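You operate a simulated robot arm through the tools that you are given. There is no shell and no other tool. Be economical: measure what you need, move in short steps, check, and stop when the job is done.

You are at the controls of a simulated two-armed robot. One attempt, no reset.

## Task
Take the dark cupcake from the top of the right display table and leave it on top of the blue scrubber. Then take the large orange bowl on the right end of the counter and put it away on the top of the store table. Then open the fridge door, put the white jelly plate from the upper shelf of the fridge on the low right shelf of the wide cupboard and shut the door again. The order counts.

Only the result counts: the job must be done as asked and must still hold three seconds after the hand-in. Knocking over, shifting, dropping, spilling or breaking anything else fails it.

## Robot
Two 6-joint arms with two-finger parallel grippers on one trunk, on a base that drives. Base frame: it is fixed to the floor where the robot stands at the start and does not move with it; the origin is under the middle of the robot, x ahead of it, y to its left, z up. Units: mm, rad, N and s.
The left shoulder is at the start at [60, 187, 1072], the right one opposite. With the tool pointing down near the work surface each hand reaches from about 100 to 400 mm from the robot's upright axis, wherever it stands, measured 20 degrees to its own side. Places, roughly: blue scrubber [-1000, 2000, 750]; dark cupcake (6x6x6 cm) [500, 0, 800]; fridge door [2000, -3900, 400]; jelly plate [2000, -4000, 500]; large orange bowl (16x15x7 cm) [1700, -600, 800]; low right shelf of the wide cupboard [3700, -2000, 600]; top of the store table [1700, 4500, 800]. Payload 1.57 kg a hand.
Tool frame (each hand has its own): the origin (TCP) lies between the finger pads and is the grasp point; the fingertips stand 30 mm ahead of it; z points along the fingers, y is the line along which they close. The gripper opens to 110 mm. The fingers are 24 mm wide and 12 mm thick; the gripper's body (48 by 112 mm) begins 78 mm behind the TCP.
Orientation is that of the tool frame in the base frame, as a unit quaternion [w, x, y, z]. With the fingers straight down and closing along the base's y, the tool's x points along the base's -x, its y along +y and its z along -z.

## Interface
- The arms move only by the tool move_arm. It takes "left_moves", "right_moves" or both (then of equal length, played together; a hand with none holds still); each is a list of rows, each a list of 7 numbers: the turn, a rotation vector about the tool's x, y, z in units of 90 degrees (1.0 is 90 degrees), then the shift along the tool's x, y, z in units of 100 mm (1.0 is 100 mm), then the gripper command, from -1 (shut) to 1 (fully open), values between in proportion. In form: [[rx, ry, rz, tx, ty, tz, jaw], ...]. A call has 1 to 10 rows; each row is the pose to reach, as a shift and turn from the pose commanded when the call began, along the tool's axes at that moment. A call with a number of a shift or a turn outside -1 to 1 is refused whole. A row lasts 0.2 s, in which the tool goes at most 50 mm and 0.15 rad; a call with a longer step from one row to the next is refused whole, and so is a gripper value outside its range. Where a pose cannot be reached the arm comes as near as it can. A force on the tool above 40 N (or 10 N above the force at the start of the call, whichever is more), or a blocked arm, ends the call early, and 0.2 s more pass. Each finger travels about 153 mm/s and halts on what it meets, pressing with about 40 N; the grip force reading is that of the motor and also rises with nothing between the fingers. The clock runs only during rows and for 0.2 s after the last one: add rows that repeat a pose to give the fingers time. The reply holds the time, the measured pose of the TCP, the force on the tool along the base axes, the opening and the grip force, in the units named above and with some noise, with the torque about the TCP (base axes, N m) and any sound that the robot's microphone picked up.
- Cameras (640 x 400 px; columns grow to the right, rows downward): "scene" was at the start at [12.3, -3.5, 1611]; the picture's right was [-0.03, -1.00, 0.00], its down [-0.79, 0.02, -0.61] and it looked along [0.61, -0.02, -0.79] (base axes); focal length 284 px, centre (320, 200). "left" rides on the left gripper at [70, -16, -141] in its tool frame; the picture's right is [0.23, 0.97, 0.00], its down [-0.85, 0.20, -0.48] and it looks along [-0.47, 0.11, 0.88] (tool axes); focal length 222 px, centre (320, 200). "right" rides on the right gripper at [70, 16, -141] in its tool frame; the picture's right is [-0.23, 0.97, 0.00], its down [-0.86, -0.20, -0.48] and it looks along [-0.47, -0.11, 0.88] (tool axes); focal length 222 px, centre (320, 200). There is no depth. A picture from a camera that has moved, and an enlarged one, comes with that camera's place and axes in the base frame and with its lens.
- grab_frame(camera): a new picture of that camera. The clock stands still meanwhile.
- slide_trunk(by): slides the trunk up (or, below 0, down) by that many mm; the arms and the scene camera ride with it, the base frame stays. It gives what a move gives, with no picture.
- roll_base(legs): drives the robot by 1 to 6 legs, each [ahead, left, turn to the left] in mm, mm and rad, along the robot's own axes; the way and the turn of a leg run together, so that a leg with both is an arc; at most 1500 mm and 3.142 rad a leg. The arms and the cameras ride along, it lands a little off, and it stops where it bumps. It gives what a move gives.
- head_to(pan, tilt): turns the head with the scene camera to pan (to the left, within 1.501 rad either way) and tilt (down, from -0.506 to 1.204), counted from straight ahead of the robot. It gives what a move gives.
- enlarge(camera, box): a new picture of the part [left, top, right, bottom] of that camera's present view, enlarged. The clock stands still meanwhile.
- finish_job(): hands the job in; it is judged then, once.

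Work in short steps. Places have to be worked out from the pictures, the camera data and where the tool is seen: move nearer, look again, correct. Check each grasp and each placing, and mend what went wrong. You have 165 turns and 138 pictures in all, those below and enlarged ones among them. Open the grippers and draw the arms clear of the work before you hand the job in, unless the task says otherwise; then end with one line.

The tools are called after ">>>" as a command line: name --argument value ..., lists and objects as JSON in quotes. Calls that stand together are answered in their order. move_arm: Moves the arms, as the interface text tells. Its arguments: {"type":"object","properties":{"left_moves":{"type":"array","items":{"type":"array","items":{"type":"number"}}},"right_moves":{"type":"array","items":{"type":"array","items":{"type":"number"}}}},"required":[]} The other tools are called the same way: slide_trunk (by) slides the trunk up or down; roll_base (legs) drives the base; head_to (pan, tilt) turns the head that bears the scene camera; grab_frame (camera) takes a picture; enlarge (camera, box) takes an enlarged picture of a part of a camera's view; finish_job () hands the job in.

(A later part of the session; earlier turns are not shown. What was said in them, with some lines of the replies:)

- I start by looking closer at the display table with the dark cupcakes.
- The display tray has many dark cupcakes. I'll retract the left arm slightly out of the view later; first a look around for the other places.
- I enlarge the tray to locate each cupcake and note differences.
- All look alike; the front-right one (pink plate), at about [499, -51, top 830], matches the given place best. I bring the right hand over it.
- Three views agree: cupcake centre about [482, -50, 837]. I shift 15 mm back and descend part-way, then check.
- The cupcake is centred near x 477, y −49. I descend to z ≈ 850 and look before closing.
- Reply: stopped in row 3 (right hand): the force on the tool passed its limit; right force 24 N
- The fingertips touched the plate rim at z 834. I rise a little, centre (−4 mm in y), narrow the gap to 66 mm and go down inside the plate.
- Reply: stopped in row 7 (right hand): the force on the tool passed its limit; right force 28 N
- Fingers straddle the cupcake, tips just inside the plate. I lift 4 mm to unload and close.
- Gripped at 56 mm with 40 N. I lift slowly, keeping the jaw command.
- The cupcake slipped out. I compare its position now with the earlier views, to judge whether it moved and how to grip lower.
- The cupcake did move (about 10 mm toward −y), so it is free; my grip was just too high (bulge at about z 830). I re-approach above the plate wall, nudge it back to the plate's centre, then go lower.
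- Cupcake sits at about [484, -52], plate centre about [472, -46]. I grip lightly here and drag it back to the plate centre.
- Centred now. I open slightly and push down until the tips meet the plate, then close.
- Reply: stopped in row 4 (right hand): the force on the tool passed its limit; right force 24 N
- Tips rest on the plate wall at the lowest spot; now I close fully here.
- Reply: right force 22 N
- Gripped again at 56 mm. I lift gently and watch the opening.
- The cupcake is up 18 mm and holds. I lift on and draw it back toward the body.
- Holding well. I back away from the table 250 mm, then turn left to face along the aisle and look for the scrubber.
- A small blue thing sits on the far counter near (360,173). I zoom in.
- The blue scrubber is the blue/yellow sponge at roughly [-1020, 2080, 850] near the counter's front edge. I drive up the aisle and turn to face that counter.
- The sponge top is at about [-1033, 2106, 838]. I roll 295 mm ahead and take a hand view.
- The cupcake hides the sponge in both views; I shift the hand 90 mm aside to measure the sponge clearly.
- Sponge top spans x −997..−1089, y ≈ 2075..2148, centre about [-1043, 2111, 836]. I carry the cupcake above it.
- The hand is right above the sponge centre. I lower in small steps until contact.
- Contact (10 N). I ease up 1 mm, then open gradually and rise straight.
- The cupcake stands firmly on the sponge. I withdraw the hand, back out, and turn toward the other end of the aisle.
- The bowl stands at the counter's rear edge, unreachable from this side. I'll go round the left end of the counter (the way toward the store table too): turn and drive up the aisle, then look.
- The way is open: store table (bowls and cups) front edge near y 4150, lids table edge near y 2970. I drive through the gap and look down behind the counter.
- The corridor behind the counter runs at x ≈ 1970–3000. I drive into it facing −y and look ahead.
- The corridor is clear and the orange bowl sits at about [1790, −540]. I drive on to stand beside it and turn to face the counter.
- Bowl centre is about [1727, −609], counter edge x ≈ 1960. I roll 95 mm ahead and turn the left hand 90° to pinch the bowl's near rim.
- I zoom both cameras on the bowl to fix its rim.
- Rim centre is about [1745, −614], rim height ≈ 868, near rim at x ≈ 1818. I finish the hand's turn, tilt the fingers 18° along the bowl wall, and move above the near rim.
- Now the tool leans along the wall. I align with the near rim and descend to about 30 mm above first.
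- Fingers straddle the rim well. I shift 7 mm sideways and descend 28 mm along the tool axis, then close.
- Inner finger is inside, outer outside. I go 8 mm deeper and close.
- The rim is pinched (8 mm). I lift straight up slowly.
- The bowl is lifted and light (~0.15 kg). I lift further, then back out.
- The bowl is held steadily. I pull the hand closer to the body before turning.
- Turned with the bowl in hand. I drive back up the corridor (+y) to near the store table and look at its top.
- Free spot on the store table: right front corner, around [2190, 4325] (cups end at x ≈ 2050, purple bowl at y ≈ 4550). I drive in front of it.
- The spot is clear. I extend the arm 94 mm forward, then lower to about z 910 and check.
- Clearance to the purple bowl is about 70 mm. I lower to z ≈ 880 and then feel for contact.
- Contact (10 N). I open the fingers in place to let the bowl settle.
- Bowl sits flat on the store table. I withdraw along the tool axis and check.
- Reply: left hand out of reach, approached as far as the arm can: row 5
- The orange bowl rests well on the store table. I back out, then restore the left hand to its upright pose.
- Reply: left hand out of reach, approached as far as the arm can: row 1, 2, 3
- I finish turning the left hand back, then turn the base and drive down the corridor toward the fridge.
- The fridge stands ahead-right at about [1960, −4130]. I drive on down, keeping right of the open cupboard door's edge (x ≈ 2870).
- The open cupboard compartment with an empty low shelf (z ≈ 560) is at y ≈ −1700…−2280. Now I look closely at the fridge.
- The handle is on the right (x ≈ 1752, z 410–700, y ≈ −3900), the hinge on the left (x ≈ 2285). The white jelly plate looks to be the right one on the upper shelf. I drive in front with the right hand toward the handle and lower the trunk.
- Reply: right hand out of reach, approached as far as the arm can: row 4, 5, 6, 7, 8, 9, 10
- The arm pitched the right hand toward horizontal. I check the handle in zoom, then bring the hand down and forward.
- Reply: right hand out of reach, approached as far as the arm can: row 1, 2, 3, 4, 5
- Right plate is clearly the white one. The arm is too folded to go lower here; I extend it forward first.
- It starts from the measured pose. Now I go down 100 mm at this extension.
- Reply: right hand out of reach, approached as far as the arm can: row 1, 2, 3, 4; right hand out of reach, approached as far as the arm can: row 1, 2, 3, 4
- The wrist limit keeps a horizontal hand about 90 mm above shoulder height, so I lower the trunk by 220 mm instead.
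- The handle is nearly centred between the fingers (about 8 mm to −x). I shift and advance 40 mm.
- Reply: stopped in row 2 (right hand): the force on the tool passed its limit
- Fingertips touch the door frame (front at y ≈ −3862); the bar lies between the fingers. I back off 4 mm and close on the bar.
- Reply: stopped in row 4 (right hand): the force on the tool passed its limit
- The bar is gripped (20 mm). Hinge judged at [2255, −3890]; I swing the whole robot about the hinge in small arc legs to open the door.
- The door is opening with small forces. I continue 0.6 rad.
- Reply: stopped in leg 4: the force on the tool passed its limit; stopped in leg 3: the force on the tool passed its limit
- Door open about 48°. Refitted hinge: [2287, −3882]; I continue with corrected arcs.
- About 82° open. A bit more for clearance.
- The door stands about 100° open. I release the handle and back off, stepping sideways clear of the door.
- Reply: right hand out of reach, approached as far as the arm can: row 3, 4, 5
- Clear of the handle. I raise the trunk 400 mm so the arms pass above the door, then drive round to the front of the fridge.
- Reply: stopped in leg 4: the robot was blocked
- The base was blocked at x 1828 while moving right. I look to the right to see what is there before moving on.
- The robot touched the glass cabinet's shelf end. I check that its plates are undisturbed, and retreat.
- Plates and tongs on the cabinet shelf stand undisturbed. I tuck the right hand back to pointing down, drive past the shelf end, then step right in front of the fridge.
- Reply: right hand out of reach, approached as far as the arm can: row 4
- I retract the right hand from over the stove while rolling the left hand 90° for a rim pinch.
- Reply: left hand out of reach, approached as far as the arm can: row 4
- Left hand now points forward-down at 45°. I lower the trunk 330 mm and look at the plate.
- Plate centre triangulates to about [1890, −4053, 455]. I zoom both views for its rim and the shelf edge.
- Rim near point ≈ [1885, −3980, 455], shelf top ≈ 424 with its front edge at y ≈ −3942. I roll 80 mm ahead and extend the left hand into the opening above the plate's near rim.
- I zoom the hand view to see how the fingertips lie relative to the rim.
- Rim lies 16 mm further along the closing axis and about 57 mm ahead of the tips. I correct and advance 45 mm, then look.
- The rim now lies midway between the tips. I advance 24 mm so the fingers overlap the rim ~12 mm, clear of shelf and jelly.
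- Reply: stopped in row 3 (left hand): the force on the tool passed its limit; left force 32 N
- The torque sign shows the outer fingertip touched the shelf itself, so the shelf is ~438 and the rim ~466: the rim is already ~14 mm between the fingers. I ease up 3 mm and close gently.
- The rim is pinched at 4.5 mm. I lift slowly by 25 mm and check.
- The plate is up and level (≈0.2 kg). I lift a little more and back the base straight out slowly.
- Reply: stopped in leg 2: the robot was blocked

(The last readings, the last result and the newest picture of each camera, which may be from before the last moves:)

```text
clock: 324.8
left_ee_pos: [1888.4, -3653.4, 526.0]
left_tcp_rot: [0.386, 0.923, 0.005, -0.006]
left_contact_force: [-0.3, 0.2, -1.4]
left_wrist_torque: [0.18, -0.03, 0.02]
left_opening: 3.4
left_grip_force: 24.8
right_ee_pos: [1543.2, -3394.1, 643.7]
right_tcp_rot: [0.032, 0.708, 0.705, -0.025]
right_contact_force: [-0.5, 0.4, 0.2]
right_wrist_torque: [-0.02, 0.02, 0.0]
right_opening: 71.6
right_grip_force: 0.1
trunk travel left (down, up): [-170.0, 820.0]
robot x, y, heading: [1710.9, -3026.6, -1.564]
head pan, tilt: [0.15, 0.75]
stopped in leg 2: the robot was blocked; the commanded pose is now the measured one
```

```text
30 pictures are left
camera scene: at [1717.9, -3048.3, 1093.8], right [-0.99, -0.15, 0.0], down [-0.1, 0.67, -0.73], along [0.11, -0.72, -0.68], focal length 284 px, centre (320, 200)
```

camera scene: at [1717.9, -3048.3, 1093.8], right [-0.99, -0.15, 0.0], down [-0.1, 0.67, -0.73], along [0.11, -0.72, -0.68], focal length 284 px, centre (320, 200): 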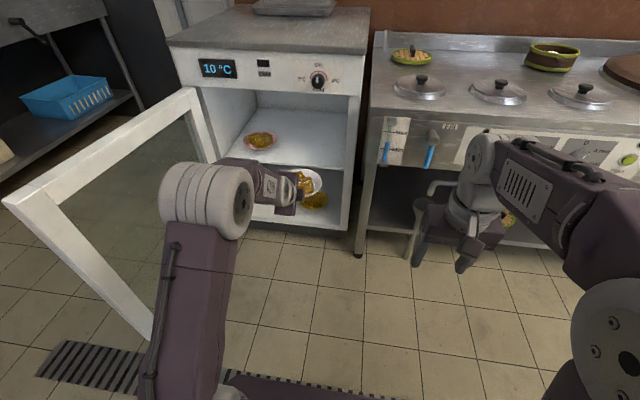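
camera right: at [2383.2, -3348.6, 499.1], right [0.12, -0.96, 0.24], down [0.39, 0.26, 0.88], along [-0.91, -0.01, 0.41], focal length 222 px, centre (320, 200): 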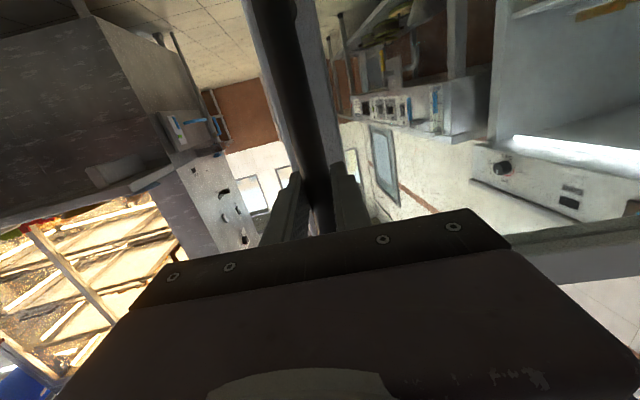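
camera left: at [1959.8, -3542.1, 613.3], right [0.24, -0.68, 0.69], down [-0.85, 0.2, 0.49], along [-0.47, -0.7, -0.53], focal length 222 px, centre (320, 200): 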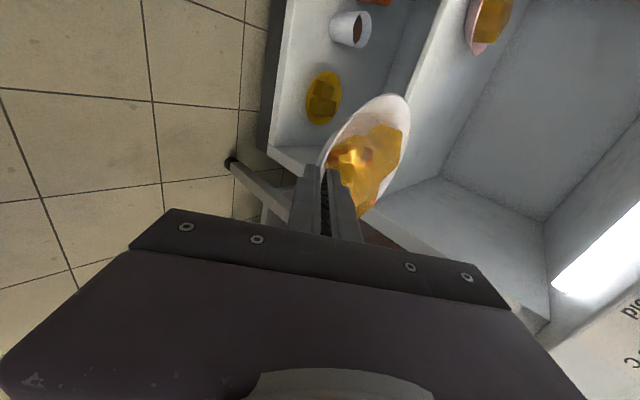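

The base touched the cabinet behind and stopped; the plate is fine. I edge forward, raise the trunk 400 mm so the plate passes over the fridge door, and move left.

>>> roll_base --legs '[[25, 0, 0]]'

>>> slide_trunk --by 400

>>> roll_base --legs '[[0, 400, 0], [0, 290, 0]]'

>>> grab_frame --camera "left"

```text
clock: 325.6
left_ee_pos: [1888.0, -3678.7, 527.3]
left_tcp_rot: [0.386, 0.923, 0.005, -0.005]
left_contact_force: [-0.6, 0.5, -2.9]
left_wrist_torque: [0.16, 0.0, -0.02]
left_opening: 3.8
left_grip_force: 24.5
right_ee_pos: [1543.4, -3419.0, 642.6]
right_tcp_rot: [0.032, 0.709, 0.704, -0.026]
right_contact_force: [-0.5, -0.4, 0.5]
right_wrist_torque: [-0.04, -0.02, 0.0]
right_opening: 71.4
right_grip_force: 0.0
trunk travel left (down, up): [-170.0, 820.0]
robot x, y, heading: [1707.3, -3049.2, -1.572]
head pan, tilt: [0.15, 0.75]
```

```text
clock: 329.4
left_ee_pos: [1890.0, -3678.3, 926.8]
left_tcp_rot: [0.386, 0.922, 0.004, -0.005]
left_contact_force: [-1.1, 0.2, -2.7]
left_wrist_torque: [0.16, -0.01, 0.02]
left_opening: 3.7
left_grip_force: 24.4
right_ee_pos: [1541.4, -3419.7, 1042.4]
right_tcp_rot: [0.033, 0.708, 0.705, -0.027]
right_contact_force: [0.7, 0.7, 0.3]
right_wrist_torque: [0.01, 0.0, -0.04]
right_opening: 71.5
right_grip_force: 0.0
trunk travel left (down, up): [-570.0, 420.0]
robot x, y, heading: [1709.1, -3048.5, -1.568]
head pan, tilt: [0.15, 0.75]
```

```text
clock: 333.5
left_ee_pos: [2581.2, -3677.9, 927.1]
left_tcp_rot: [0.386, 0.922, 0.004, -0.007]
left_contact_force: [0.2, 0.3, -2.9]
left_wrist_torque: [0.22, -0.01, 0.02]
left_opening: 3.7
left_grip_force: 24.4
right_ee_pos: [2234.7, -3418.5, 1043.9]
right_tcp_rot: [0.033, 0.709, 0.704, -0.026]
right_contact_force: [-1.2, 0.5, -0.5]
right_wrist_torque: [-0.01, -0.01, -0.01]
right_opening: 71.6
right_grip_force: 0.0
trunk travel left (down, up): [-570.0, 420.0]
robot x, y, heading: [2396.4, -3045.5, -1.571]
head pan, tilt: [0.15, 0.75]
```

```text
29 pictures are left
camera left: at [2652.0, -3567.4, 1013.6], right [0.24, -0.68, 0.69], down [-0.85, 0.2, 0.49], along [-0.47, -0.7, -0.53], focal length 222 px, centre (320, 200)
```

left: 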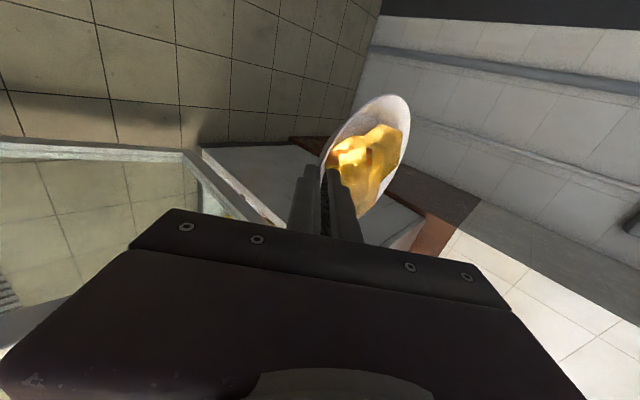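

The plate is steady. I back up the corridor to y ≈ −1260 and turn to face the cupboard at −45°.

>>> roll_base --legs '[[-1000, 0, 0], [-780, 0, 0], [0, 0, 0.785]]'

>>> head_to --pan 0 --tilt 0.5

>>> grab_frame --camera "scene"

```text
clock: 344.6
left_ee_pos: [2978.3, -1585.5, 925.0]
left_tcp_rot: [0.36, 0.851, 0.356, 0.141]
left_contact_force: [-0.3, -0.5, -2.5]
left_wrist_torque: [0.15, 0.15, 0.01]
left_opening: 3.6
left_grip_force: 24.2
right_ee_pos: [2548.4, -1645.8, 1043.3]
right_tcp_rot: [0.04, 0.385, 0.922, -0.011]
right_contact_force: [0.0, 0.0, -0.5]
right_wrist_torque: [-0.02, -0.02, 0.01]
right_opening: 71.5
right_grip_force: 0.1
trunk travel left (down, up): [-570.0, 420.0]
robot x, y, heading: [2404.8, -1268.1, -0.784]
head pan, tilt: [0.15, 0.75]
```

```text
clock: 345.4
left_ee_pos: [2976.5, -1586.3, 926.4]
left_tcp_rot: [0.359, 0.851, 0.356, 0.142]
left_contact_force: [-0.2, 0.1, -3.1]
left_wrist_torque: [0.1, 0.11, 0.0]
left_opening: 3.7
left_grip_force: 24.6
right_ee_pos: [2548.5, -1645.7, 1044.1]
right_tcp_rot: [0.04, 0.385, 0.922, -0.011]
right_contact_force: [-0.3, 0.3, 0.5]
right_wrist_torque: [0.02, -0.01, -0.01]
right_opening: 72.0
right_grip_force: 0.1
trunk travel left (down, up): [-570.0, 420.0]
robot x, y, heading: [2404.4, -1266.7, -0.782]
head pan, tilt: [0.0, 0.499]
```

```text
28 pictures are left
camera scene: at [2424.6, -1290.8, 1515.7], right [-0.71, -0.71, 0.0], down [-0.34, 0.34, -0.88], along [0.62, -0.62, -0.48], focal length 284 px, centre (320, 200)
```

scene: 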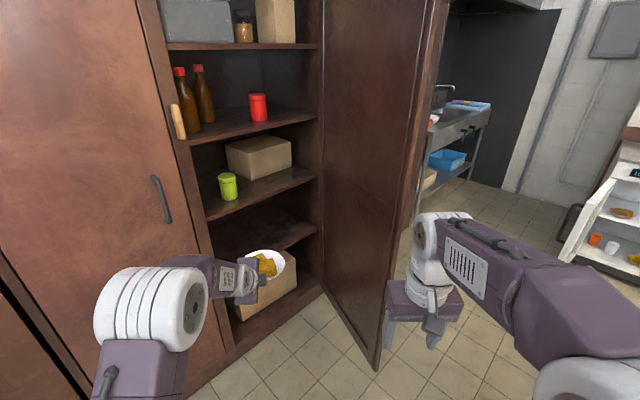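

I zoom in on the low shelf to measure it.

>>> enlarge --camera "scene" --box '[180, 160, 340, 360]'

```text
2.00 times, centred on (260, 260) of scene
camera zoom: at [2424.6, -1290.8, 1515.7], right [-0.71, -0.71, 0.0], down [-0.34, 0.34, -0.88], along [0.62, -0.62, -0.48], focal length 567 px, centre (440, 80)
```

zoom: 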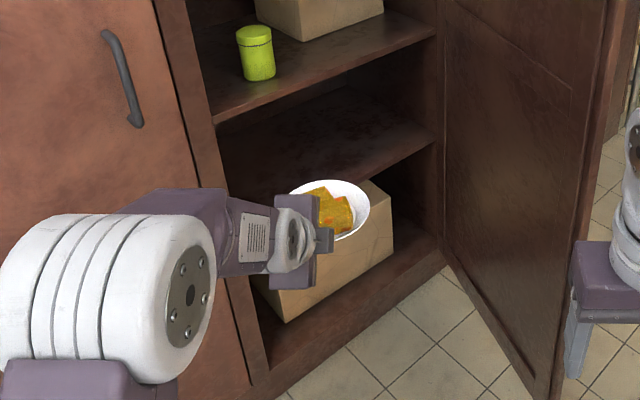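

Low shelf: z ≈ 551, opening y −1650…−2262, front x ≈ 3425. I choose heading −30° with the plate going to about [3505, −1855]; turn, lower the trunk 266 mm, and come nearer in steps.

>>> roll_base --legs '[[0, 0, 0.258]]'

>>> slide_trunk --by -266

>>> roll_base --legs '[[0, -130, 0], [330, 0, 0]]'

>>> grab_frame --camera "scene"

>>> grab_frame --camera "left"

```text
clock: 346.6
left_ee_pos: [3040.0, -1428.4, 928.0]
left_tcp_rot: [0.338, 0.798, 0.463, 0.188]
left_contact_force: [-0.2, 0.5, -2.7]
left_wrist_torque: [0.1, 0.17, 0.01]
left_opening: 3.9
left_grip_force: 24.5
right_ee_pos: [2640.7, -1596.1, 1043.7]
right_tcp_rot: [0.041, 0.263, 0.964, -0.006]
right_contact_force: [0.2, -0.1, -0.4]
right_wrist_torque: [0.01, 0.03, -0.01]
right_opening: 71.6
right_grip_force: 0.1
trunk travel left (down, up): [-570.0, 420.0]
robot x, y, heading: [2403.5, -1268.2, -0.527]
head pan, tilt: [0.0, 0.499]
```

```text
clock: 349.4
left_ee_pos: [3039.1, -1428.1, 660.1]
left_tcp_rot: [0.337, 0.798, 0.463, 0.187]
left_contact_force: [-0.6, 0.7, -1.9]
left_wrist_torque: [0.11, 0.19, -0.02]
left_opening: 3.7
left_grip_force: 24.4
right_ee_pos: [2640.2, -1596.8, 778.5]
right_tcp_rot: [0.04, 0.264, 0.964, -0.006]
right_contact_force: [0.8, 1.8, -0.1]
right_wrist_torque: [0.0, 0.01, -0.02]
right_opening: 71.7
right_grip_force: 0.0
trunk travel left (down, up): [-304.0, 686.0]
robot x, y, heading: [2405.1, -1269.1, -0.53]
head pan, tilt: [0.0, 0.499]
```

```text
clock: 352.4
left_ee_pos: [3259.4, -1706.4, 660.5]
left_tcp_rot: [0.339, 0.798, 0.462, 0.187]
left_contact_force: [0.5, 0.7, -1.5]
left_wrist_torque: [0.11, 0.18, -0.04]
left_opening: 3.6
left_grip_force: 24.7
right_ee_pos: [2859.7, -1874.2, 777.0]
right_tcp_rot: [0.042, 0.264, 0.964, -0.007]
right_contact_force: [0.6, 0.4, -0.1]
right_wrist_torque: [0.0, -0.02, -0.04]
right_opening: 71.3
right_grip_force: 0.0
trunk travel left (down, up): [-304.0, 686.0]
robot x, y, heading: [2620.3, -1544.5, -0.527]
head pan, tilt: [0.0, 0.499]
```

```text
26 pictures are left
camera scene: at [2649.8, -1562.4, 1249.8], right [-0.5, -0.86, 0.0], down [-0.41, 0.24, -0.88], along [0.76, -0.44, -0.48], focal length 284 px, centre (320, 200)
```

scene: 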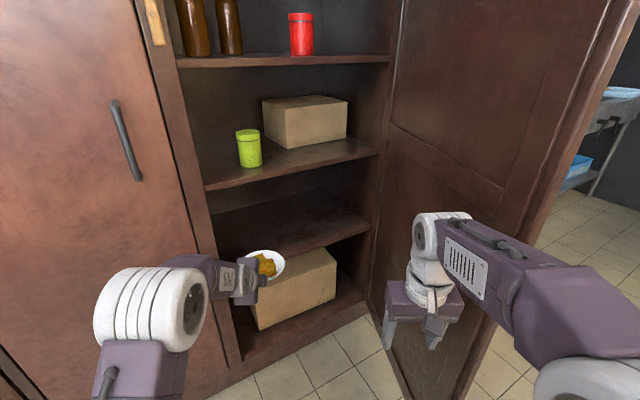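

```text
25 pictures are left
camera left: at [3198.1, -1590.2, 747.1], right [0.71, -0.14, 0.69], down [-0.6, -0.63, 0.49], along [0.37, -0.76, -0.53], focal length 222 px, centre (320, 200)
```

left: 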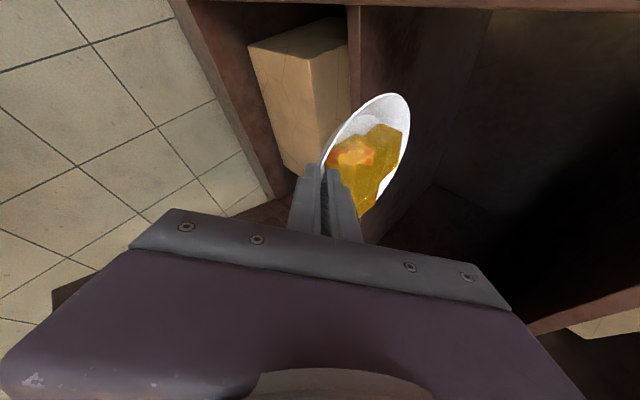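

Shelf z ≈ 555 confirmed. Everything clears; I advance 200 mm in two legs.

>>> roll_base --legs '[[130, 0, 0], [72, 0, 0]]'

>>> grab_frame --camera "left"

>>> grab_frame --camera "scene"

```text
clock: 354.3
left_ee_pos: [3433.5, -1808.7, 659.2]
left_tcp_rot: [0.337, 0.798, 0.463, 0.187]
left_contact_force: [1.4, 0.0, -2.3]
left_wrist_torque: [0.1, 0.15, 0.0]
left_opening: 3.6
left_grip_force: 24.3
right_ee_pos: [3034.1, -1975.4, 777.2]
right_tcp_rot: [0.041, 0.264, 0.964, -0.006]
right_contact_force: [0.0, 0.3, -0.5]
right_wrist_torque: [-0.01, 0.02, 0.02]
right_opening: 71.6
right_grip_force: 0.1
trunk travel left (down, up): [-304.0, 686.0]
robot x, y, heading: [2795.7, -1643.4, -0.524]
head pan, tilt: [0.0, 0.499]
```

```text
24 pictures are left
camera left: at [3372.3, -1691.6, 746.9], right [0.71, -0.14, 0.69], down [-0.6, -0.63, 0.49], along [0.37, -0.76, -0.53], focal length 222 px, centre (320, 200)
```

left: 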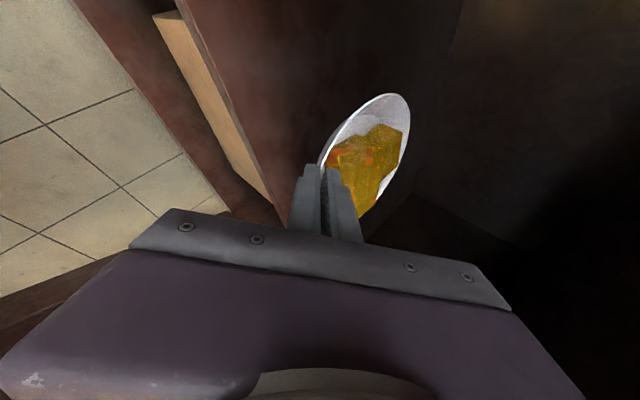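

```text
23 pictures are left
camera scene: at [2824.1, -1664.2, 1249.7], right [-0.5, -0.86, 0.0], down [-0.41, 0.24, -0.88], along [0.76, -0.44, -0.48], focal length 284 px, centre (320, 200)
```

scene: 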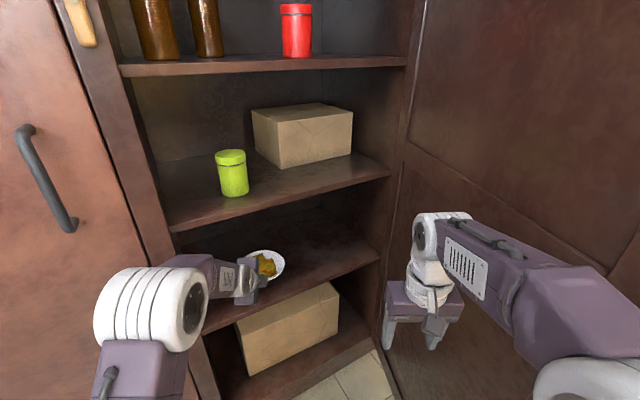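

The plate is over the shelf. I lower 45 mm, then feel for contact.

>>> move_arm --left_moves '[[0, 0, 0, 0, -0.1, 0.1, -1], [0, 0, 0, 0, -0.2, 0.2, -1], [0, 0, 0, 0, -0.32, 0.32, -1], [0, 0, 0, 0, -0.32, 0.32, -1]]'

>>> move_arm --left_moves '[[0, 0, 0, 0, -0.03, 0.03, -1], [0, 0, 0, 0, -0.06, 0.06, -1], [0, 0, 0, 0, -0.09, 0.09, -1], [0, 0, 0, 0, -0.09, 0.09, -1]]'

>>> enlarge --camera "scene" --box '[160, 200, 320, 340]'

```text
clock: 355.3
left_ee_pos: [3432.6, -1807.5, 616.4]
left_tcp_rot: [0.337, 0.798, 0.463, 0.186]
left_contact_force: [-0.2, -0.3, -2.3]
left_wrist_torque: [0.11, 0.16, 0.03]
left_opening: 3.6
left_grip_force: 24.6
right_ee_pos: [3033.6, -1975.2, 778.2]
right_tcp_rot: [0.042, 0.264, 0.964, -0.006]
right_contact_force: [0.8, 0.2, -0.7]
right_wrist_torque: [0.01, 0.01, 0.01]
right_opening: 71.4
right_grip_force: 0.0
trunk travel left (down, up): [-304.0, 686.0]
robot x, y, heading: [2797.3, -1645.9, -0.529]
head pan, tilt: [0.0, 0.499]
```

```text
clock: 356.3
left_ee_pos: [3432.2, -1809.0, 602.0]
left_tcp_rot: [0.338, 0.798, 0.463, 0.188]
left_contact_force: [-0.7, 0.5, -1.6]
left_wrist_torque: [0.09, 0.15, 0.0]
left_opening: 3.8
left_grip_force: 24.2
right_ee_pos: [3034.0, -1975.9, 777.7]
right_tcp_rot: [0.041, 0.264, 0.964, -0.006]
right_contact_force: [0.0, 0.1, 0.1]
right_wrist_torque: [0.01, -0.01, 0.03]
right_opening: 71.3
right_grip_force: 0.1
trunk travel left (down, up): [-304.0, 686.0]
robot x, y, heading: [2798.6, -1644.5, -0.525]
head pan, tilt: [0.0, 0.499]
```

```text
2.86 times, centred on (240, 270) of scene
camera zoom: at [2823.0, -1663.6, 1249.8], right [-0.5, -0.86, 0.0], down [-0.41, 0.24, -0.88], along [0.76, -0.44, -0.48], focal length 810 px, centre (549, 0)
```

zoom: 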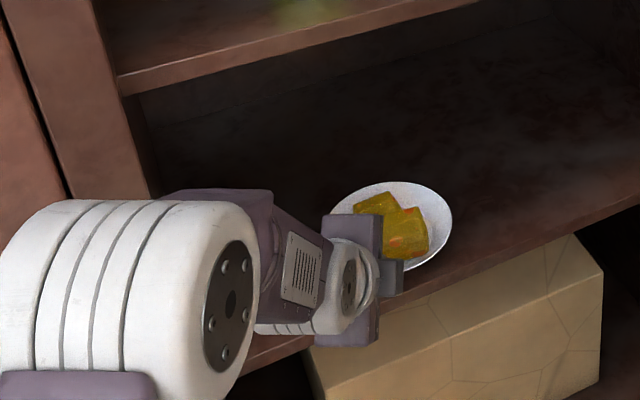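

The plate sits a bit near the shelf's front edge, so I move 25 mm further in, then continue lowering in small steps.

>>> move_arm --left_moves '[[0, 0, 0, 0, 0.09, 0.09, -1], [0, 0, 0, 0, 0.18, 0.18, -1], [0, 0, 0, 0, 0.18, 0.18, -1]]'

>>> move_arm --left_moves '[[0, 0, 0, 0, -0.02, 0.02, -1], [0, 0, 0, 0, -0.04, 0.04, -1], [0, 0, 0, 0, -0.055, 0.055, -1], [0, 0, 0, 0, -0.055, 0.055, -1]]'

```text
clock: 357.1
left_ee_pos: [3455.7, -1822.6, 602.2]
left_tcp_rot: [0.338, 0.798, 0.463, 0.187]
left_contact_force: [1.3, -0.4, -2.3]
left_wrist_torque: [0.11, 0.11, 0.0]
left_opening: 3.7
left_grip_force: 25.0
right_ee_pos: [3034.9, -1975.4, 777.6]
right_tcp_rot: [0.04, 0.263, 0.964, -0.006]
right_contact_force: [-0.4, 0.2, 0.8]
right_wrist_torque: [0.01, 0.01, 0.01]
right_opening: 71.3
right_grip_force: 0.0
trunk travel left (down, up): [-304.0, 686.0]
robot x, y, heading: [2798.7, -1648.6, -0.526]
head pan, tilt: [0.0, 0.499]
```

```text
clock: 358.1
left_ee_pos: [3455.4, -1821.6, 594.1]
left_tcp_rot: [0.337, 0.798, 0.464, 0.187]
left_contact_force: [0.5, 0.1, -2.4]
left_wrist_torque: [0.1, 0.18, 0.01]
left_opening: 3.5
left_grip_force: 24.8
right_ee_pos: [3033.2, -1976.0, 776.5]
right_tcp_rot: [0.041, 0.263, 0.964, -0.006]
right_contact_force: [-0.4, 0.1, -0.3]
right_wrist_torque: [0.0, 0.02, 0.0]
right_opening: 71.6
right_grip_force: 0.0
trunk travel left (down, up): [-304.0, 686.0]
robot x, y, heading: [2796.1, -1646.9, -0.524]
head pan, tilt: [0.0, 0.499]
```

No contact yet at 594; I continue down in 4 mm steps.

>>> move_arm --left_moves '[[0, 0, 0, 0, -0.02, 0.02, -1], [0, 0, 0, 0, -0.04, 0.04, -1], [0, 0, 0, 0, -0.06, 0.06, -1], [0, 0, 0, 0, -0.06, 0.06, -1]]'

>>> enlarge --camera "scene" --box '[200, 230, 320, 320]'

```text
clock: 359.1
left_ee_pos: [3454.3, -1820.7, 589.5]
left_tcp_rot: [0.34, 0.797, 0.463, 0.189]
left_contact_force: [-2.7, 2.3, 16.2]
left_wrist_torque: [-0.41, -0.35, -0.01]
left_opening: 3.7
left_grip_force: 24.8
right_ee_pos: [3032.6, -1974.4, 778.4]
right_tcp_rot: [0.043, 0.264, 0.964, -0.006]
right_contact_force: [0.2, -0.4, -0.8]
right_wrist_torque: [0.02, 0.01, -0.03]
right_opening: 71.4
right_grip_force: 0.1
trunk travel left (down, up): [-304.0, 686.0]
robot x, y, heading: [2796.8, -1646.3, -0.525]
head pan, tilt: [0.0, 0.499]
```

```text
4.44 times, centred on (260, 275) of scene
camera zoom: at [2819.7, -1662.4, 1250.1], right [-0.5, -0.86, 0.0], down [-0.41, 0.24, -0.88], along [0.76, -0.44, -0.48], focal length 1260 px, centre (587, -133)
```

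zoom: 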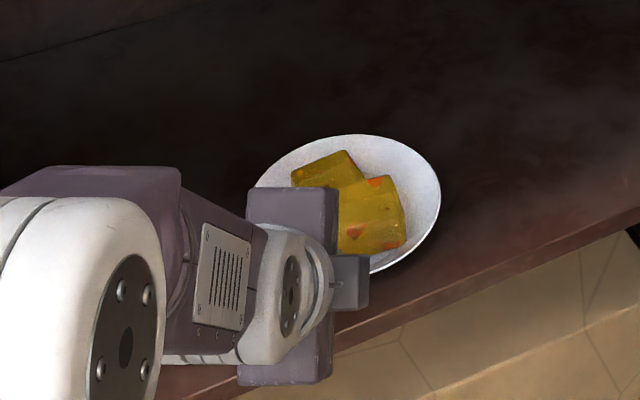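

Contact (16 N), the plate stands well inside the shelf. I ease up 2 mm, open the fingers slightly (14 mm), and slide back along the tool axis.

>>> move_arm --left_moves '[[0, 0, 0, 0, 0.015, -0.015, -1], [0, 0, 0, 0, 0.015, -0.015, -0.85], [0, 0, 0, 0, 0.015, -0.015, -0.7], [0, 0, 0, 0, 0.015, -0.015, -0.7], [0, 0, 0, 0, 0.015, -0.1, -0.7], [0, 0, 0, 0, 0.015, -0.2, -0.7], [0, 0, 0, 0, 0.015, -0.35, -0.7]]'

>>> enlarge --camera "left" --box '[230, 60, 450, 260]'

```text
clock: 360.7
left_ee_pos: [3434.1, -1810.6, 612.7]
left_tcp_rot: [0.338, 0.798, 0.463, 0.187]
left_contact_force: [-0.6, -1.1, -0.3]
left_wrist_torque: [0.0, -0.02, 0.0]
left_opening: 16.6
left_grip_force: 0.0
right_ee_pos: [3033.9, -1975.8, 778.1]
right_tcp_rot: [0.042, 0.263, 0.964, -0.006]
right_contact_force: [0.5, -0.5, 0.8]
right_wrist_torque: [-0.04, 0.02, 0.0]
right_opening: 71.6
right_grip_force: 0.2
trunk travel left (down, up): [-304.0, 686.0]
robot x, y, heading: [2802.0, -1646.2, -0.527]
head pan, tilt: [0.0, 0.499]
```

```text
2.00 times, centred on (340, 160) of left
camera zoom: at [3372.6, -1693.4, 699.0], right [0.71, -0.14, 0.69], down [-0.6, -0.63, 0.49], along [0.37, -0.76, -0.53], focal length 444 px, centre (280, 280)
```

zoom: 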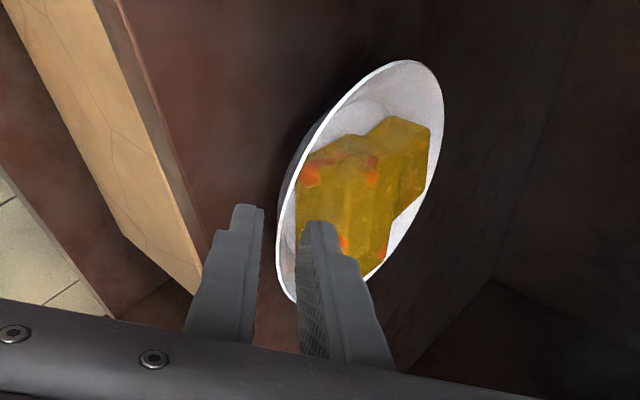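

The plate is released and stands on the shelf. I withdraw further and back the base out along the way I came.

>>> move_arm --left_moves '[[0, 0, 0, 0, 0, -0.2, -0.7], [0, 0, 0, 0, 0.05, -0.4, -0.7], [0, 0, 0, 0, 0.1, -0.5, -0.7]]'

>>> roll_base --legs '[[-300, 0, 0], [-140, 100, 0]]'

>>> enlarge --camera "scene" --box '[160, 120, 420, 320]'

```text
clock: 361.5
left_ee_pos: [3409.5, -1794.0, 654.6]
left_tcp_rot: [0.337, 0.798, 0.463, 0.187]
left_contact_force: [1.1, 0.3, -0.7]
left_wrist_torque: [-0.01, 0.02, 0.0]
left_opening: 16.7
left_grip_force: 0.0
right_ee_pos: [3033.8, -1974.3, 777.7]
right_tcp_rot: [0.042, 0.264, 0.964, -0.005]
right_contact_force: [-0.1, 0.4, -0.1]
right_wrist_torque: [-0.03, 0.03, 0.02]
right_opening: 71.3
right_grip_force: 0.1
trunk travel left (down, up): [-304.0, 686.0]
robot x, y, heading: [2800.6, -1649.5, -0.527]
head pan, tilt: [0.0, 0.499]
```

```text
clock: 364.6
left_ee_pos: [3080.2, -1487.5, 654.9]
left_tcp_rot: [0.338, 0.798, 0.462, 0.186]
left_contact_force: [-0.2, 0.2, -0.1]
left_wrist_torque: [0.02, 0.02, 0.01]
left_opening: 16.3
left_grip_force: 0.1
right_ee_pos: [2703.5, -1667.3, 777.2]
right_tcp_rot: [0.042, 0.263, 0.964, -0.006]
right_contact_force: [-1.4, -0.1, 0.2]
right_wrist_torque: [-0.02, -0.01, -0.03]
right_opening: 71.5
right_grip_force: 0.1
trunk travel left (down, up): [-304.0, 686.0]
robot x, y, heading: [2469.4, -1337.9, -0.531]
head pan, tilt: [0.0, 0.499]
```

```text
2.00 times, centred on (290, 220) of scene
camera zoom: at [2493.5, -1354.3, 1249.8], right [-0.5, -0.86, 0.0], down [-0.41, 0.24, -0.88], along [0.76, -0.44, -0.48], focal length 567 px, centre (380, 160)
```

zoom: 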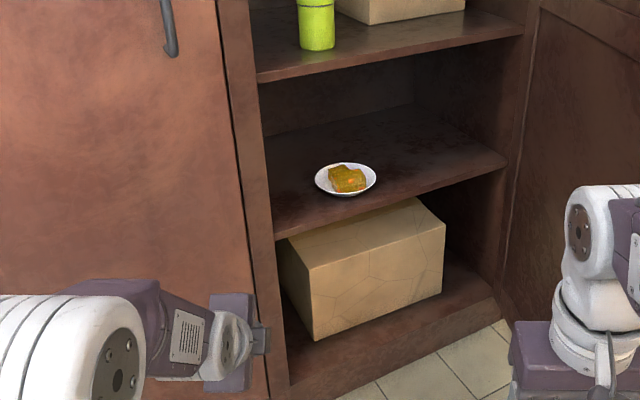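

The jelly plate stands safely on the low shelf. Now back to shut the fridge: I raise the trunk, return down the corridor, and position on the outer side of the open door, facing −x.

>>> slide_trunk --by 300

>>> roll_base --legs '[[0, 0, -1.04], [0, -100, 0], [1000, 0, 0], [520, 0, 0], [0, 480, 0], [0, 0, -1.571]]'

>>> head_to --pan 0.2 --tilt 0.6

>>> grab_frame --camera "scene"

```text
clock: 367.6
left_ee_pos: [3080.0, -1487.2, 953.5]
left_tcp_rot: [0.338, 0.798, 0.462, 0.187]
left_contact_force: [0.5, -0.3, -1.2]
left_wrist_torque: [0.03, 0.01, 0.02]
left_opening: 16.6
left_grip_force: 0.0
right_ee_pos: [2704.3, -1667.6, 1077.2]
right_tcp_rot: [0.042, 0.264, 0.964, -0.006]
right_contact_force: [-0.3, 0.5, 0.5]
right_wrist_torque: [-0.04, -0.02, 0.03]
right_opening: 71.8
right_grip_force: 0.1
trunk travel left (down, up): [-604.0, 386.0]
robot x, y, heading: [2470.9, -1341.0, -0.533]
head pan, tilt: [0.0, 0.499]
```

```text
clock: 385.1
left_ee_pos: [2248.6, -3034.7, 953.8]
left_tcp_rot: [0.269, 0.655, -0.649, -0.277]
left_contact_force: [-0.5, -0.3, -0.3]
left_wrist_torque: [0.02, 0.01, -0.01]
left_opening: 16.4
left_grip_force: 0.1
right_ee_pos: [2480.4, -2687.5, 1077.1]
right_tcp_rot: [0.006, 0.999, -0.002, -0.042]
right_contact_force: [-1.5, 0.3, 0.0]
right_wrist_torque: [-0.03, -0.04, 0.0]
right_opening: 71.4
right_grip_force: 0.1
trunk travel left (down, up): [-604.0, 386.0]
robot x, y, heading: [2845.2, -2855.0, -3.14]
head pan, tilt: [0.0, 0.499]
```

```text
clock: 385.8
left_ee_pos: [2248.3, -3035.5, 953.7]
left_tcp_rot: [0.269, 0.656, -0.649, -0.277]
left_contact_force: [0.7, -0.8, 0.2]
left_wrist_torque: [0.01, 0.03, 0.0]
left_opening: 16.2
left_grip_force: 0.1
right_ee_pos: [2479.8, -2689.2, 1078.1]
right_tcp_rot: [0.005, 0.999, -0.002, -0.042]
right_contact_force: [0.2, -1.0, 0.8]
right_wrist_torque: [-0.04, -0.01, 0.01]
right_opening: 71.7
right_grip_force: 0.1
trunk travel left (down, up): [-604.0, 386.0]
robot x, y, heading: [2850.5, -2856.6, -3.142]
head pan, tilt: [0.201, 0.6]
```

```text
18 pictures are left
camera scene: at [2821.3, -2873.1, 1540.8], right [-0.2, 0.98, 0.0], down [0.55, 0.11, -0.83], along [-0.81, -0.17, -0.56], focal length 284 px, centre (320, 200)
```

scene: 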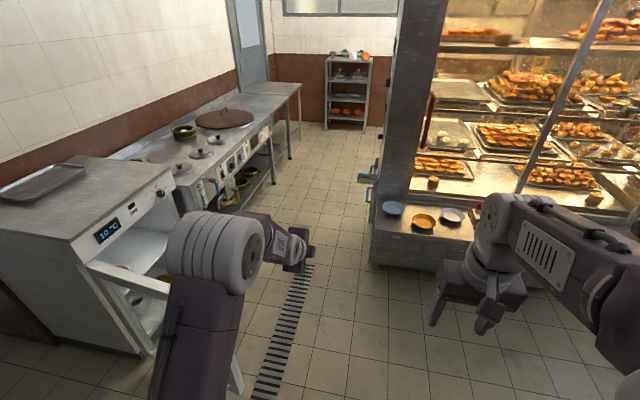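

I step back and left into position (hand level with the door's free edge) and lower the trunk.

>>> roll_base --legs '[[-215, 0, 0], [0, 365, 0]]'

>>> slide_trunk --by -380

>>> move_arm --left_moves '[[0, 0, 0, 0, 0, 0, -1], [0, 0, 0, 0, 0, 0, -1]]'

>>> grab_frame --camera "scene"

```text
clock: 389.4
left_ee_pos: [2462.1, -3399.0, 953.2]
left_tcp_rot: [0.268, 0.656, -0.649, -0.277]
left_contact_force: [-0.3, -0.2, 0.4]
left_wrist_torque: [-0.04, 0.02, 0.02]
left_opening: 16.6
left_grip_force: 0.0
right_ee_pos: [2697.0, -3051.2, 1076.9]
right_tcp_rot: [0.005, 0.999, -0.003, -0.042]
right_contact_force: [0.2, -0.3, 0.3]
right_wrist_torque: [0.01, 0.02, 0.0]
right_opening: 71.4
right_grip_force: 0.0
trunk travel left (down, up): [-604.0, 386.0]
robot x, y, heading: [3064.6, -3218.8, -3.143]
head pan, tilt: [0.201, 0.6]
```

```text
clock: 393.1
left_ee_pos: [2464.0, -3398.6, 574.0]
left_tcp_rot: [0.267, 0.655, -0.649, -0.278]
left_contact_force: [0.1, -0.1, -0.6]
left_wrist_torque: [-0.04, 0.0, -0.02]
left_opening: 16.5
left_grip_force: 0.1
right_ee_pos: [2697.1, -3052.6, 697.5]
right_tcp_rot: [0.005, 0.999, -0.002, -0.042]
right_contact_force: [1.1, -0.2, 0.2]
right_wrist_torque: [-0.02, -0.05, -0.01]
right_opening: 71.4
right_grip_force: 0.2
trunk travel left (down, up): [-224.0, 766.0]
robot x, y, heading: [3068.0, -3217.5, -3.142]
head pan, tilt: [0.201, 0.6]
```

```text
clock: 393.7
left_ee_pos: [2463.0, -3398.0, 573.9]
left_tcp_rot: [0.269, 0.655, -0.649, -0.278]
left_contact_force: [-0.7, 0.1, 0.0]
left_wrist_torque: [-0.01, -0.03, 0.02]
left_opening: 0.0
left_grip_force: 21.3
right_ee_pos: [2696.5, -3052.0, 697.2]
right_tcp_rot: [0.005, 0.999, -0.002, -0.042]
right_contact_force: [-0.3, 0.1, 0.7]
right_wrist_torque: [0.05, 0.01, 0.03]
right_opening: 71.6
right_grip_force: 0.1
trunk travel left (down, up): [-224.0, 766.0]
robot x, y, heading: [3067.9, -3216.4, -3.137]
head pan, tilt: [0.201, 0.6]
```

```text
17 pictures are left
camera scene: at [3036.9, -3236.6, 1160.7], right [-0.2, 0.98, 0.0], down [0.55, 0.11, -0.83], along [-0.81, -0.17, -0.56], focal length 284 px, centre (320, 200)
```

scene: 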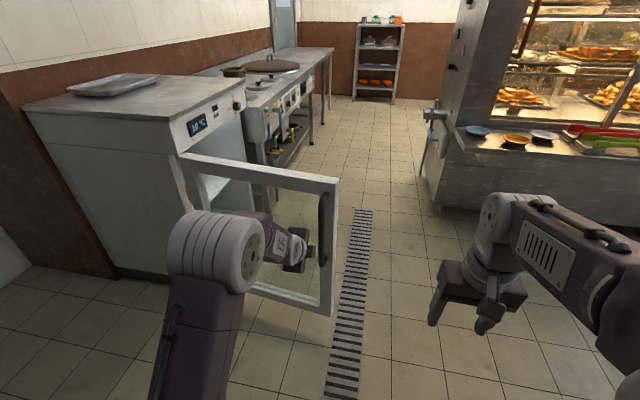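

The closed fingers are just inside the handle, facing the door. I move ahead to touch and start arcing about the hinge to push it shut.

>>> roll_base --legs '[[75, 0, 0], [66, -70, 0.1], [66, -70, 0.1], [66, -70, 0.1]]'

>>> grab_frame --camera "scene"

```text
clock: 396.9
left_ee_pos: [2242.8, -3394.1, 576.0]
left_tcp_rot: [0.308, 0.746, -0.543, -0.232]
left_contact_force: [-1.8, -0.1, -0.6]
left_wrist_torque: [0.02, 0.0, 0.0]
left_opening: 0.0
left_grip_force: 21.1
right_ee_pos: [2361.7, -2993.5, 697.5]
right_tcp_rot: [0.011, 0.988, 0.148, -0.04]
right_contact_force: [0.1, -0.7, 0.5]
right_wrist_torque: [-0.01, -0.01, -0.01]
right_opening: 71.5
right_grip_force: 0.1
trunk travel left (down, up): [-224.0, 766.0]
robot x, y, heading: [2763.9, -3039.0, -2.834]
head pan, tilt: [0.201, 0.6]
```

```text
16 pictures are left
camera scene: at [2741.3, -3067.9, 1160.7], right [-0.49, 0.87, 0.0], down [0.49, 0.27, -0.82], along [-0.72, -0.4, -0.57], focal length 284 px, centre (320, 200)
```

scene: 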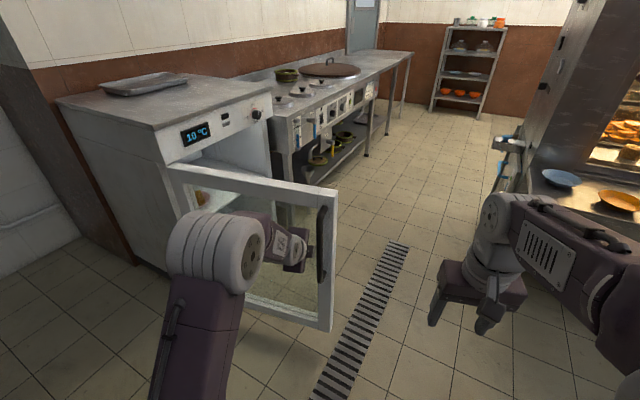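

The door follows. I continue the arc.

>>> roll_base --legs '[[66, -70, 0.1], [66, -70, 0.1], [66, -70, 0.1], [66, -70, 0.1], [66, -70, 0.1]]'

>>> grab_frame --camera "scene"

```text
clock: 401.0
left_ee_pos: [2019.3, -3479.8, 573.2]
left_tcp_rot: [0.355, 0.858, -0.34, -0.15]
left_contact_force: [0.3, -0.2, 0.1]
left_wrist_torque: [0.03, 0.02, 0.04]
left_opening: 0.1
left_grip_force: 21.0
right_ee_pos: [1930.9, -3071.6, 697.4]
right_tcp_rot: [0.021, 0.92, 0.39, -0.036]
right_contact_force: [-0.4, 0.5, 0.1]
right_wrist_torque: [0.01, 0.0, -0.02]
right_opening: 71.7
right_grip_force: 0.0
trunk travel left (down, up): [-224.0, 766.0]
robot x, y, heading: [2303.3, -2917.0, -2.334]
head pan, tilt: [0.201, 0.6]
```

```text
15 pictures are left
camera scene: at [2297.5, -2952.1, 1160.7], right [-0.85, 0.53, 0.0], down [0.3, 0.48, -0.82], along [-0.44, -0.7, -0.57], focal length 284 px, centre (320, 200)
```

scene: 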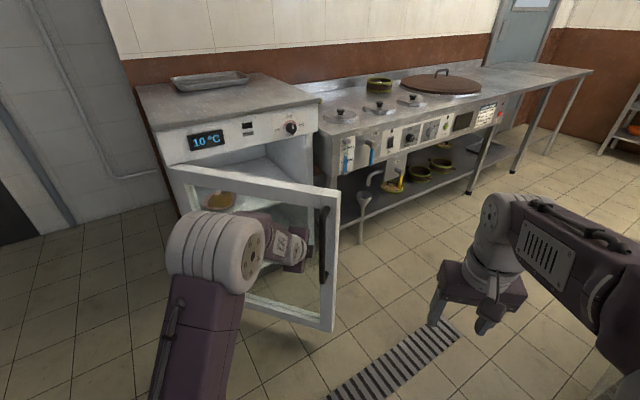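

Door is about half shut. Continuing.

>>> roll_base --legs '[[66, -70, 0.1], [66, -70, 0.1], [66, -70, 0.1], [66, -70, 0.1], [66, -70, 0.1]]'

>>> grab_frame --camera "scene"

```text
clock: 405.0
left_ee_pos: [1859.3, -3661.5, 574.3]
left_tcp_rot: [0.382, 0.915, -0.117, -0.056]
left_contact_force: [-0.7, 0.2, 0.5]
left_wrist_torque: [0.01, -0.01, -0.03]
left_opening: 0.1
left_grip_force: 21.7
right_ee_pos: [1588.0, -3348.2, 697.6]
right_tcp_rot: [0.029, 0.795, 0.605, -0.03]
right_contact_force: [0.1, -1.2, -0.1]
right_wrist_torque: [0.0, -0.05, -0.02]
right_opening: 71.5
right_grip_force: 0.1
trunk travel left (down, up): [-224.0, 766.0]
robot x, y, heading: [1845.4, -3033.6, -1.828]
head pan, tilt: [0.201, 0.6]
```

```text
14 pictures are left
camera scene: at [1850.5, -3066.1, 1160.7], right [-1.0, 0.06, 0.0], down [0.04, 0.56, -0.82], along [-0.05, -0.82, -0.57], focal length 284 px, centre (320, 200)
```

scene: 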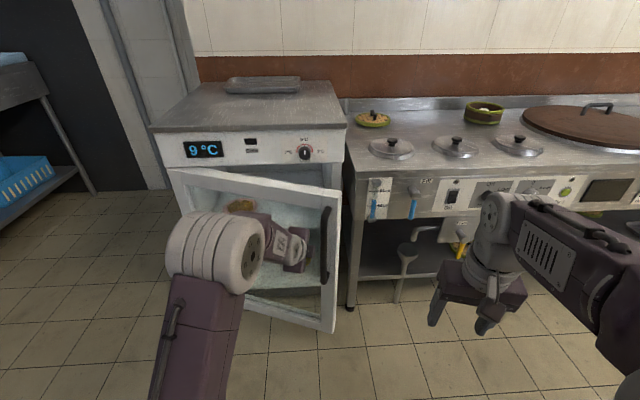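

About 27° left. Continuing 0.4 rad.

>>> roll_base --legs '[[66, -70, 0.1], [66, -70, 0.1], [66, -70, 0.1], [66, -70, 0.1]]'

>>> grab_frame --camera "scene"

```text
clock: 408.4
left_ee_pos: [1808.7, -3846.2, 572.9]
left_tcp_rot: [0.383, 0.921, 0.067, 0.021]
left_contact_force: [-6.9, 34.9, 1.0]
left_wrist_torque: [0.46, 0.09, -0.46]
left_opening: 0.1
left_grip_force: 21.5
right_ee_pos: [1433.9, -3663.5, 698.7]
right_tcp_rot: [0.036, 0.658, 0.752, -0.025]
right_contact_force: [-0.4, 0.4, -0.2]
right_wrist_torque: [-0.01, 0.0, 0.0]
right_opening: 71.3
right_grip_force: 0.0
trunk travel left (down, up): [-224.0, 766.0]
robot x, y, heading: [1550.6, -3274.7, -1.434]
head pan, tilt: [0.201, 0.6]
```

```text
13 pictures are left
camera scene: at [1566.2, -3299.6, 1160.7], right [-0.94, -0.33, 0.0], down [-0.19, 0.53, -0.83], along [0.28, -0.78, -0.56], focal length 284 px, centre (320, 200)
```

scene: 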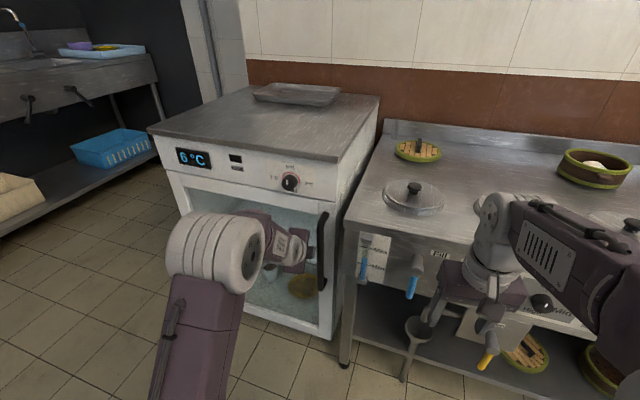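

35 N reaction: the door is shut against the frame. I back off 170 mm and verify it stays shut.

>>> roll_base --legs '[[-170, 0, 0]]'

>>> enlarge --camera "scene" --box '[130, 60, 400, 340]'

```text
clock: 409.8
left_ee_pos: [1785.0, -3678.2, 572.4]
left_tcp_rot: [0.382, 0.921, 0.067, 0.02]
left_contact_force: [0.0, 1.1, 0.1]
left_wrist_torque: [-0.02, 0.0, 0.04]
left_opening: 0.0
left_grip_force: 22.0
right_ee_pos: [1411.7, -3496.5, 697.6]
right_tcp_rot: [0.035, 0.659, 0.751, -0.024]
right_contact_force: [0.0, -0.2, 0.4]
right_wrist_torque: [-0.03, 0.02, 0.02]
right_opening: 71.4
right_grip_force: 0.0
trunk travel left (down, up): [-224.0, 766.0]
robot x, y, heading: [1525.7, -3110.3, -1.433]
head pan, tilt: [0.201, 0.6]
```

```text
1.43 times, centred on (265, 200) of scene
camera zoom: at [1543.2, -3133.4, 1160.8], right [-0.94, -0.33, 0.0], down [-0.19, 0.53, -0.83], along [0.27, -0.78, -0.56], focal length 405 px, centre (399, 200)
```

zoom: 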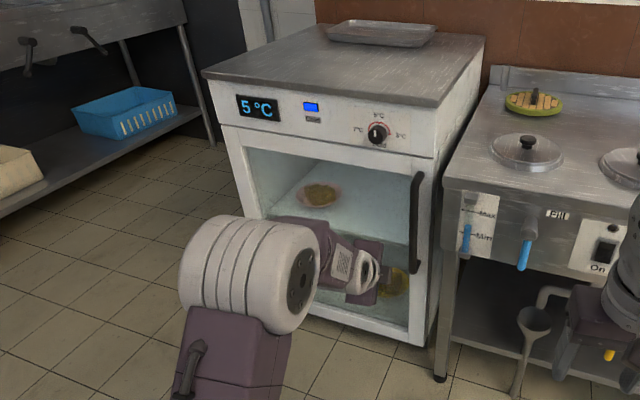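

The fridge door is shut (5 °C, "Cold" lit again). I open the left gripper in free space; both arms are clear of everything.

>>> move_arm --left_moves '[[0, 0, 0, 0, 0, 0, 0], [0, 0, 0, 0, 0, -0.2, 0.6], [0, 0, 0, 0, 0, -0.2, 1], [0, 0, 0, 0, 0, -0.2, 1]]' --right_moves '[[0, 0, 0, 0, 0, 0, 0.6], [0, 0, 0, 0, 0, 0, 1], [0, 0, 0, 0, 0, 0, 1], [0, 0, 0, 0, 0, 0, 1]]'

>>> grab_frame --camera "scene"

```text
clock: 410.8
left_ee_pos: [1783.4, -3664.4, 586.4]
left_tcp_rot: [0.381, 0.922, 0.068, 0.02]
left_contact_force: [-0.2, -0.3, 0.3]
left_wrist_torque: [-0.02, -0.03, 0.01]
left_opening: 110.1
left_grip_force: 0.0
right_ee_pos: [1411.2, -3497.1, 696.9]
right_tcp_rot: [0.035, 0.658, 0.752, -0.024]
right_contact_force: [-0.8, -0.5, -0.4]
right_wrist_torque: [-0.01, -0.01, -0.03]
right_opening: 109.8
right_grip_force: 0.1
trunk travel left (down, up): [-224.0, 766.0]
robot x, y, heading: [1525.8, -3110.9, -1.433]
head pan, tilt: [0.201, 0.6]
```

```text
11 pictures are left
camera scene: at [1543.4, -3134.0, 1160.7], right [-0.94, -0.33, 0.0], down [-0.19, 0.53, -0.82], along [0.27, -0.78, -0.57], focal length 284 px, centre (320, 200)
```

scene: 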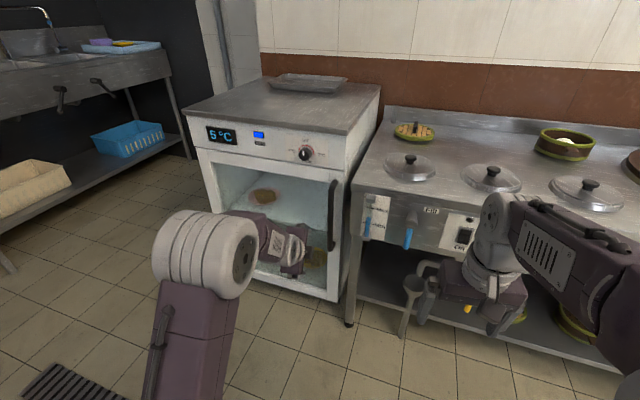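

All three placings are done, the door is shut, and both grippers are open and clear; I hand the job in.

>>> finish_job

```text
The job is handed in.
```

I finished all three parts in the order you asked, and the job is handed in: the cupcake is on the blue scrubber, the orange bowl is on the store table, the white jelly plate is on the low right shelf of the cupboard, and the fridge door is shut.
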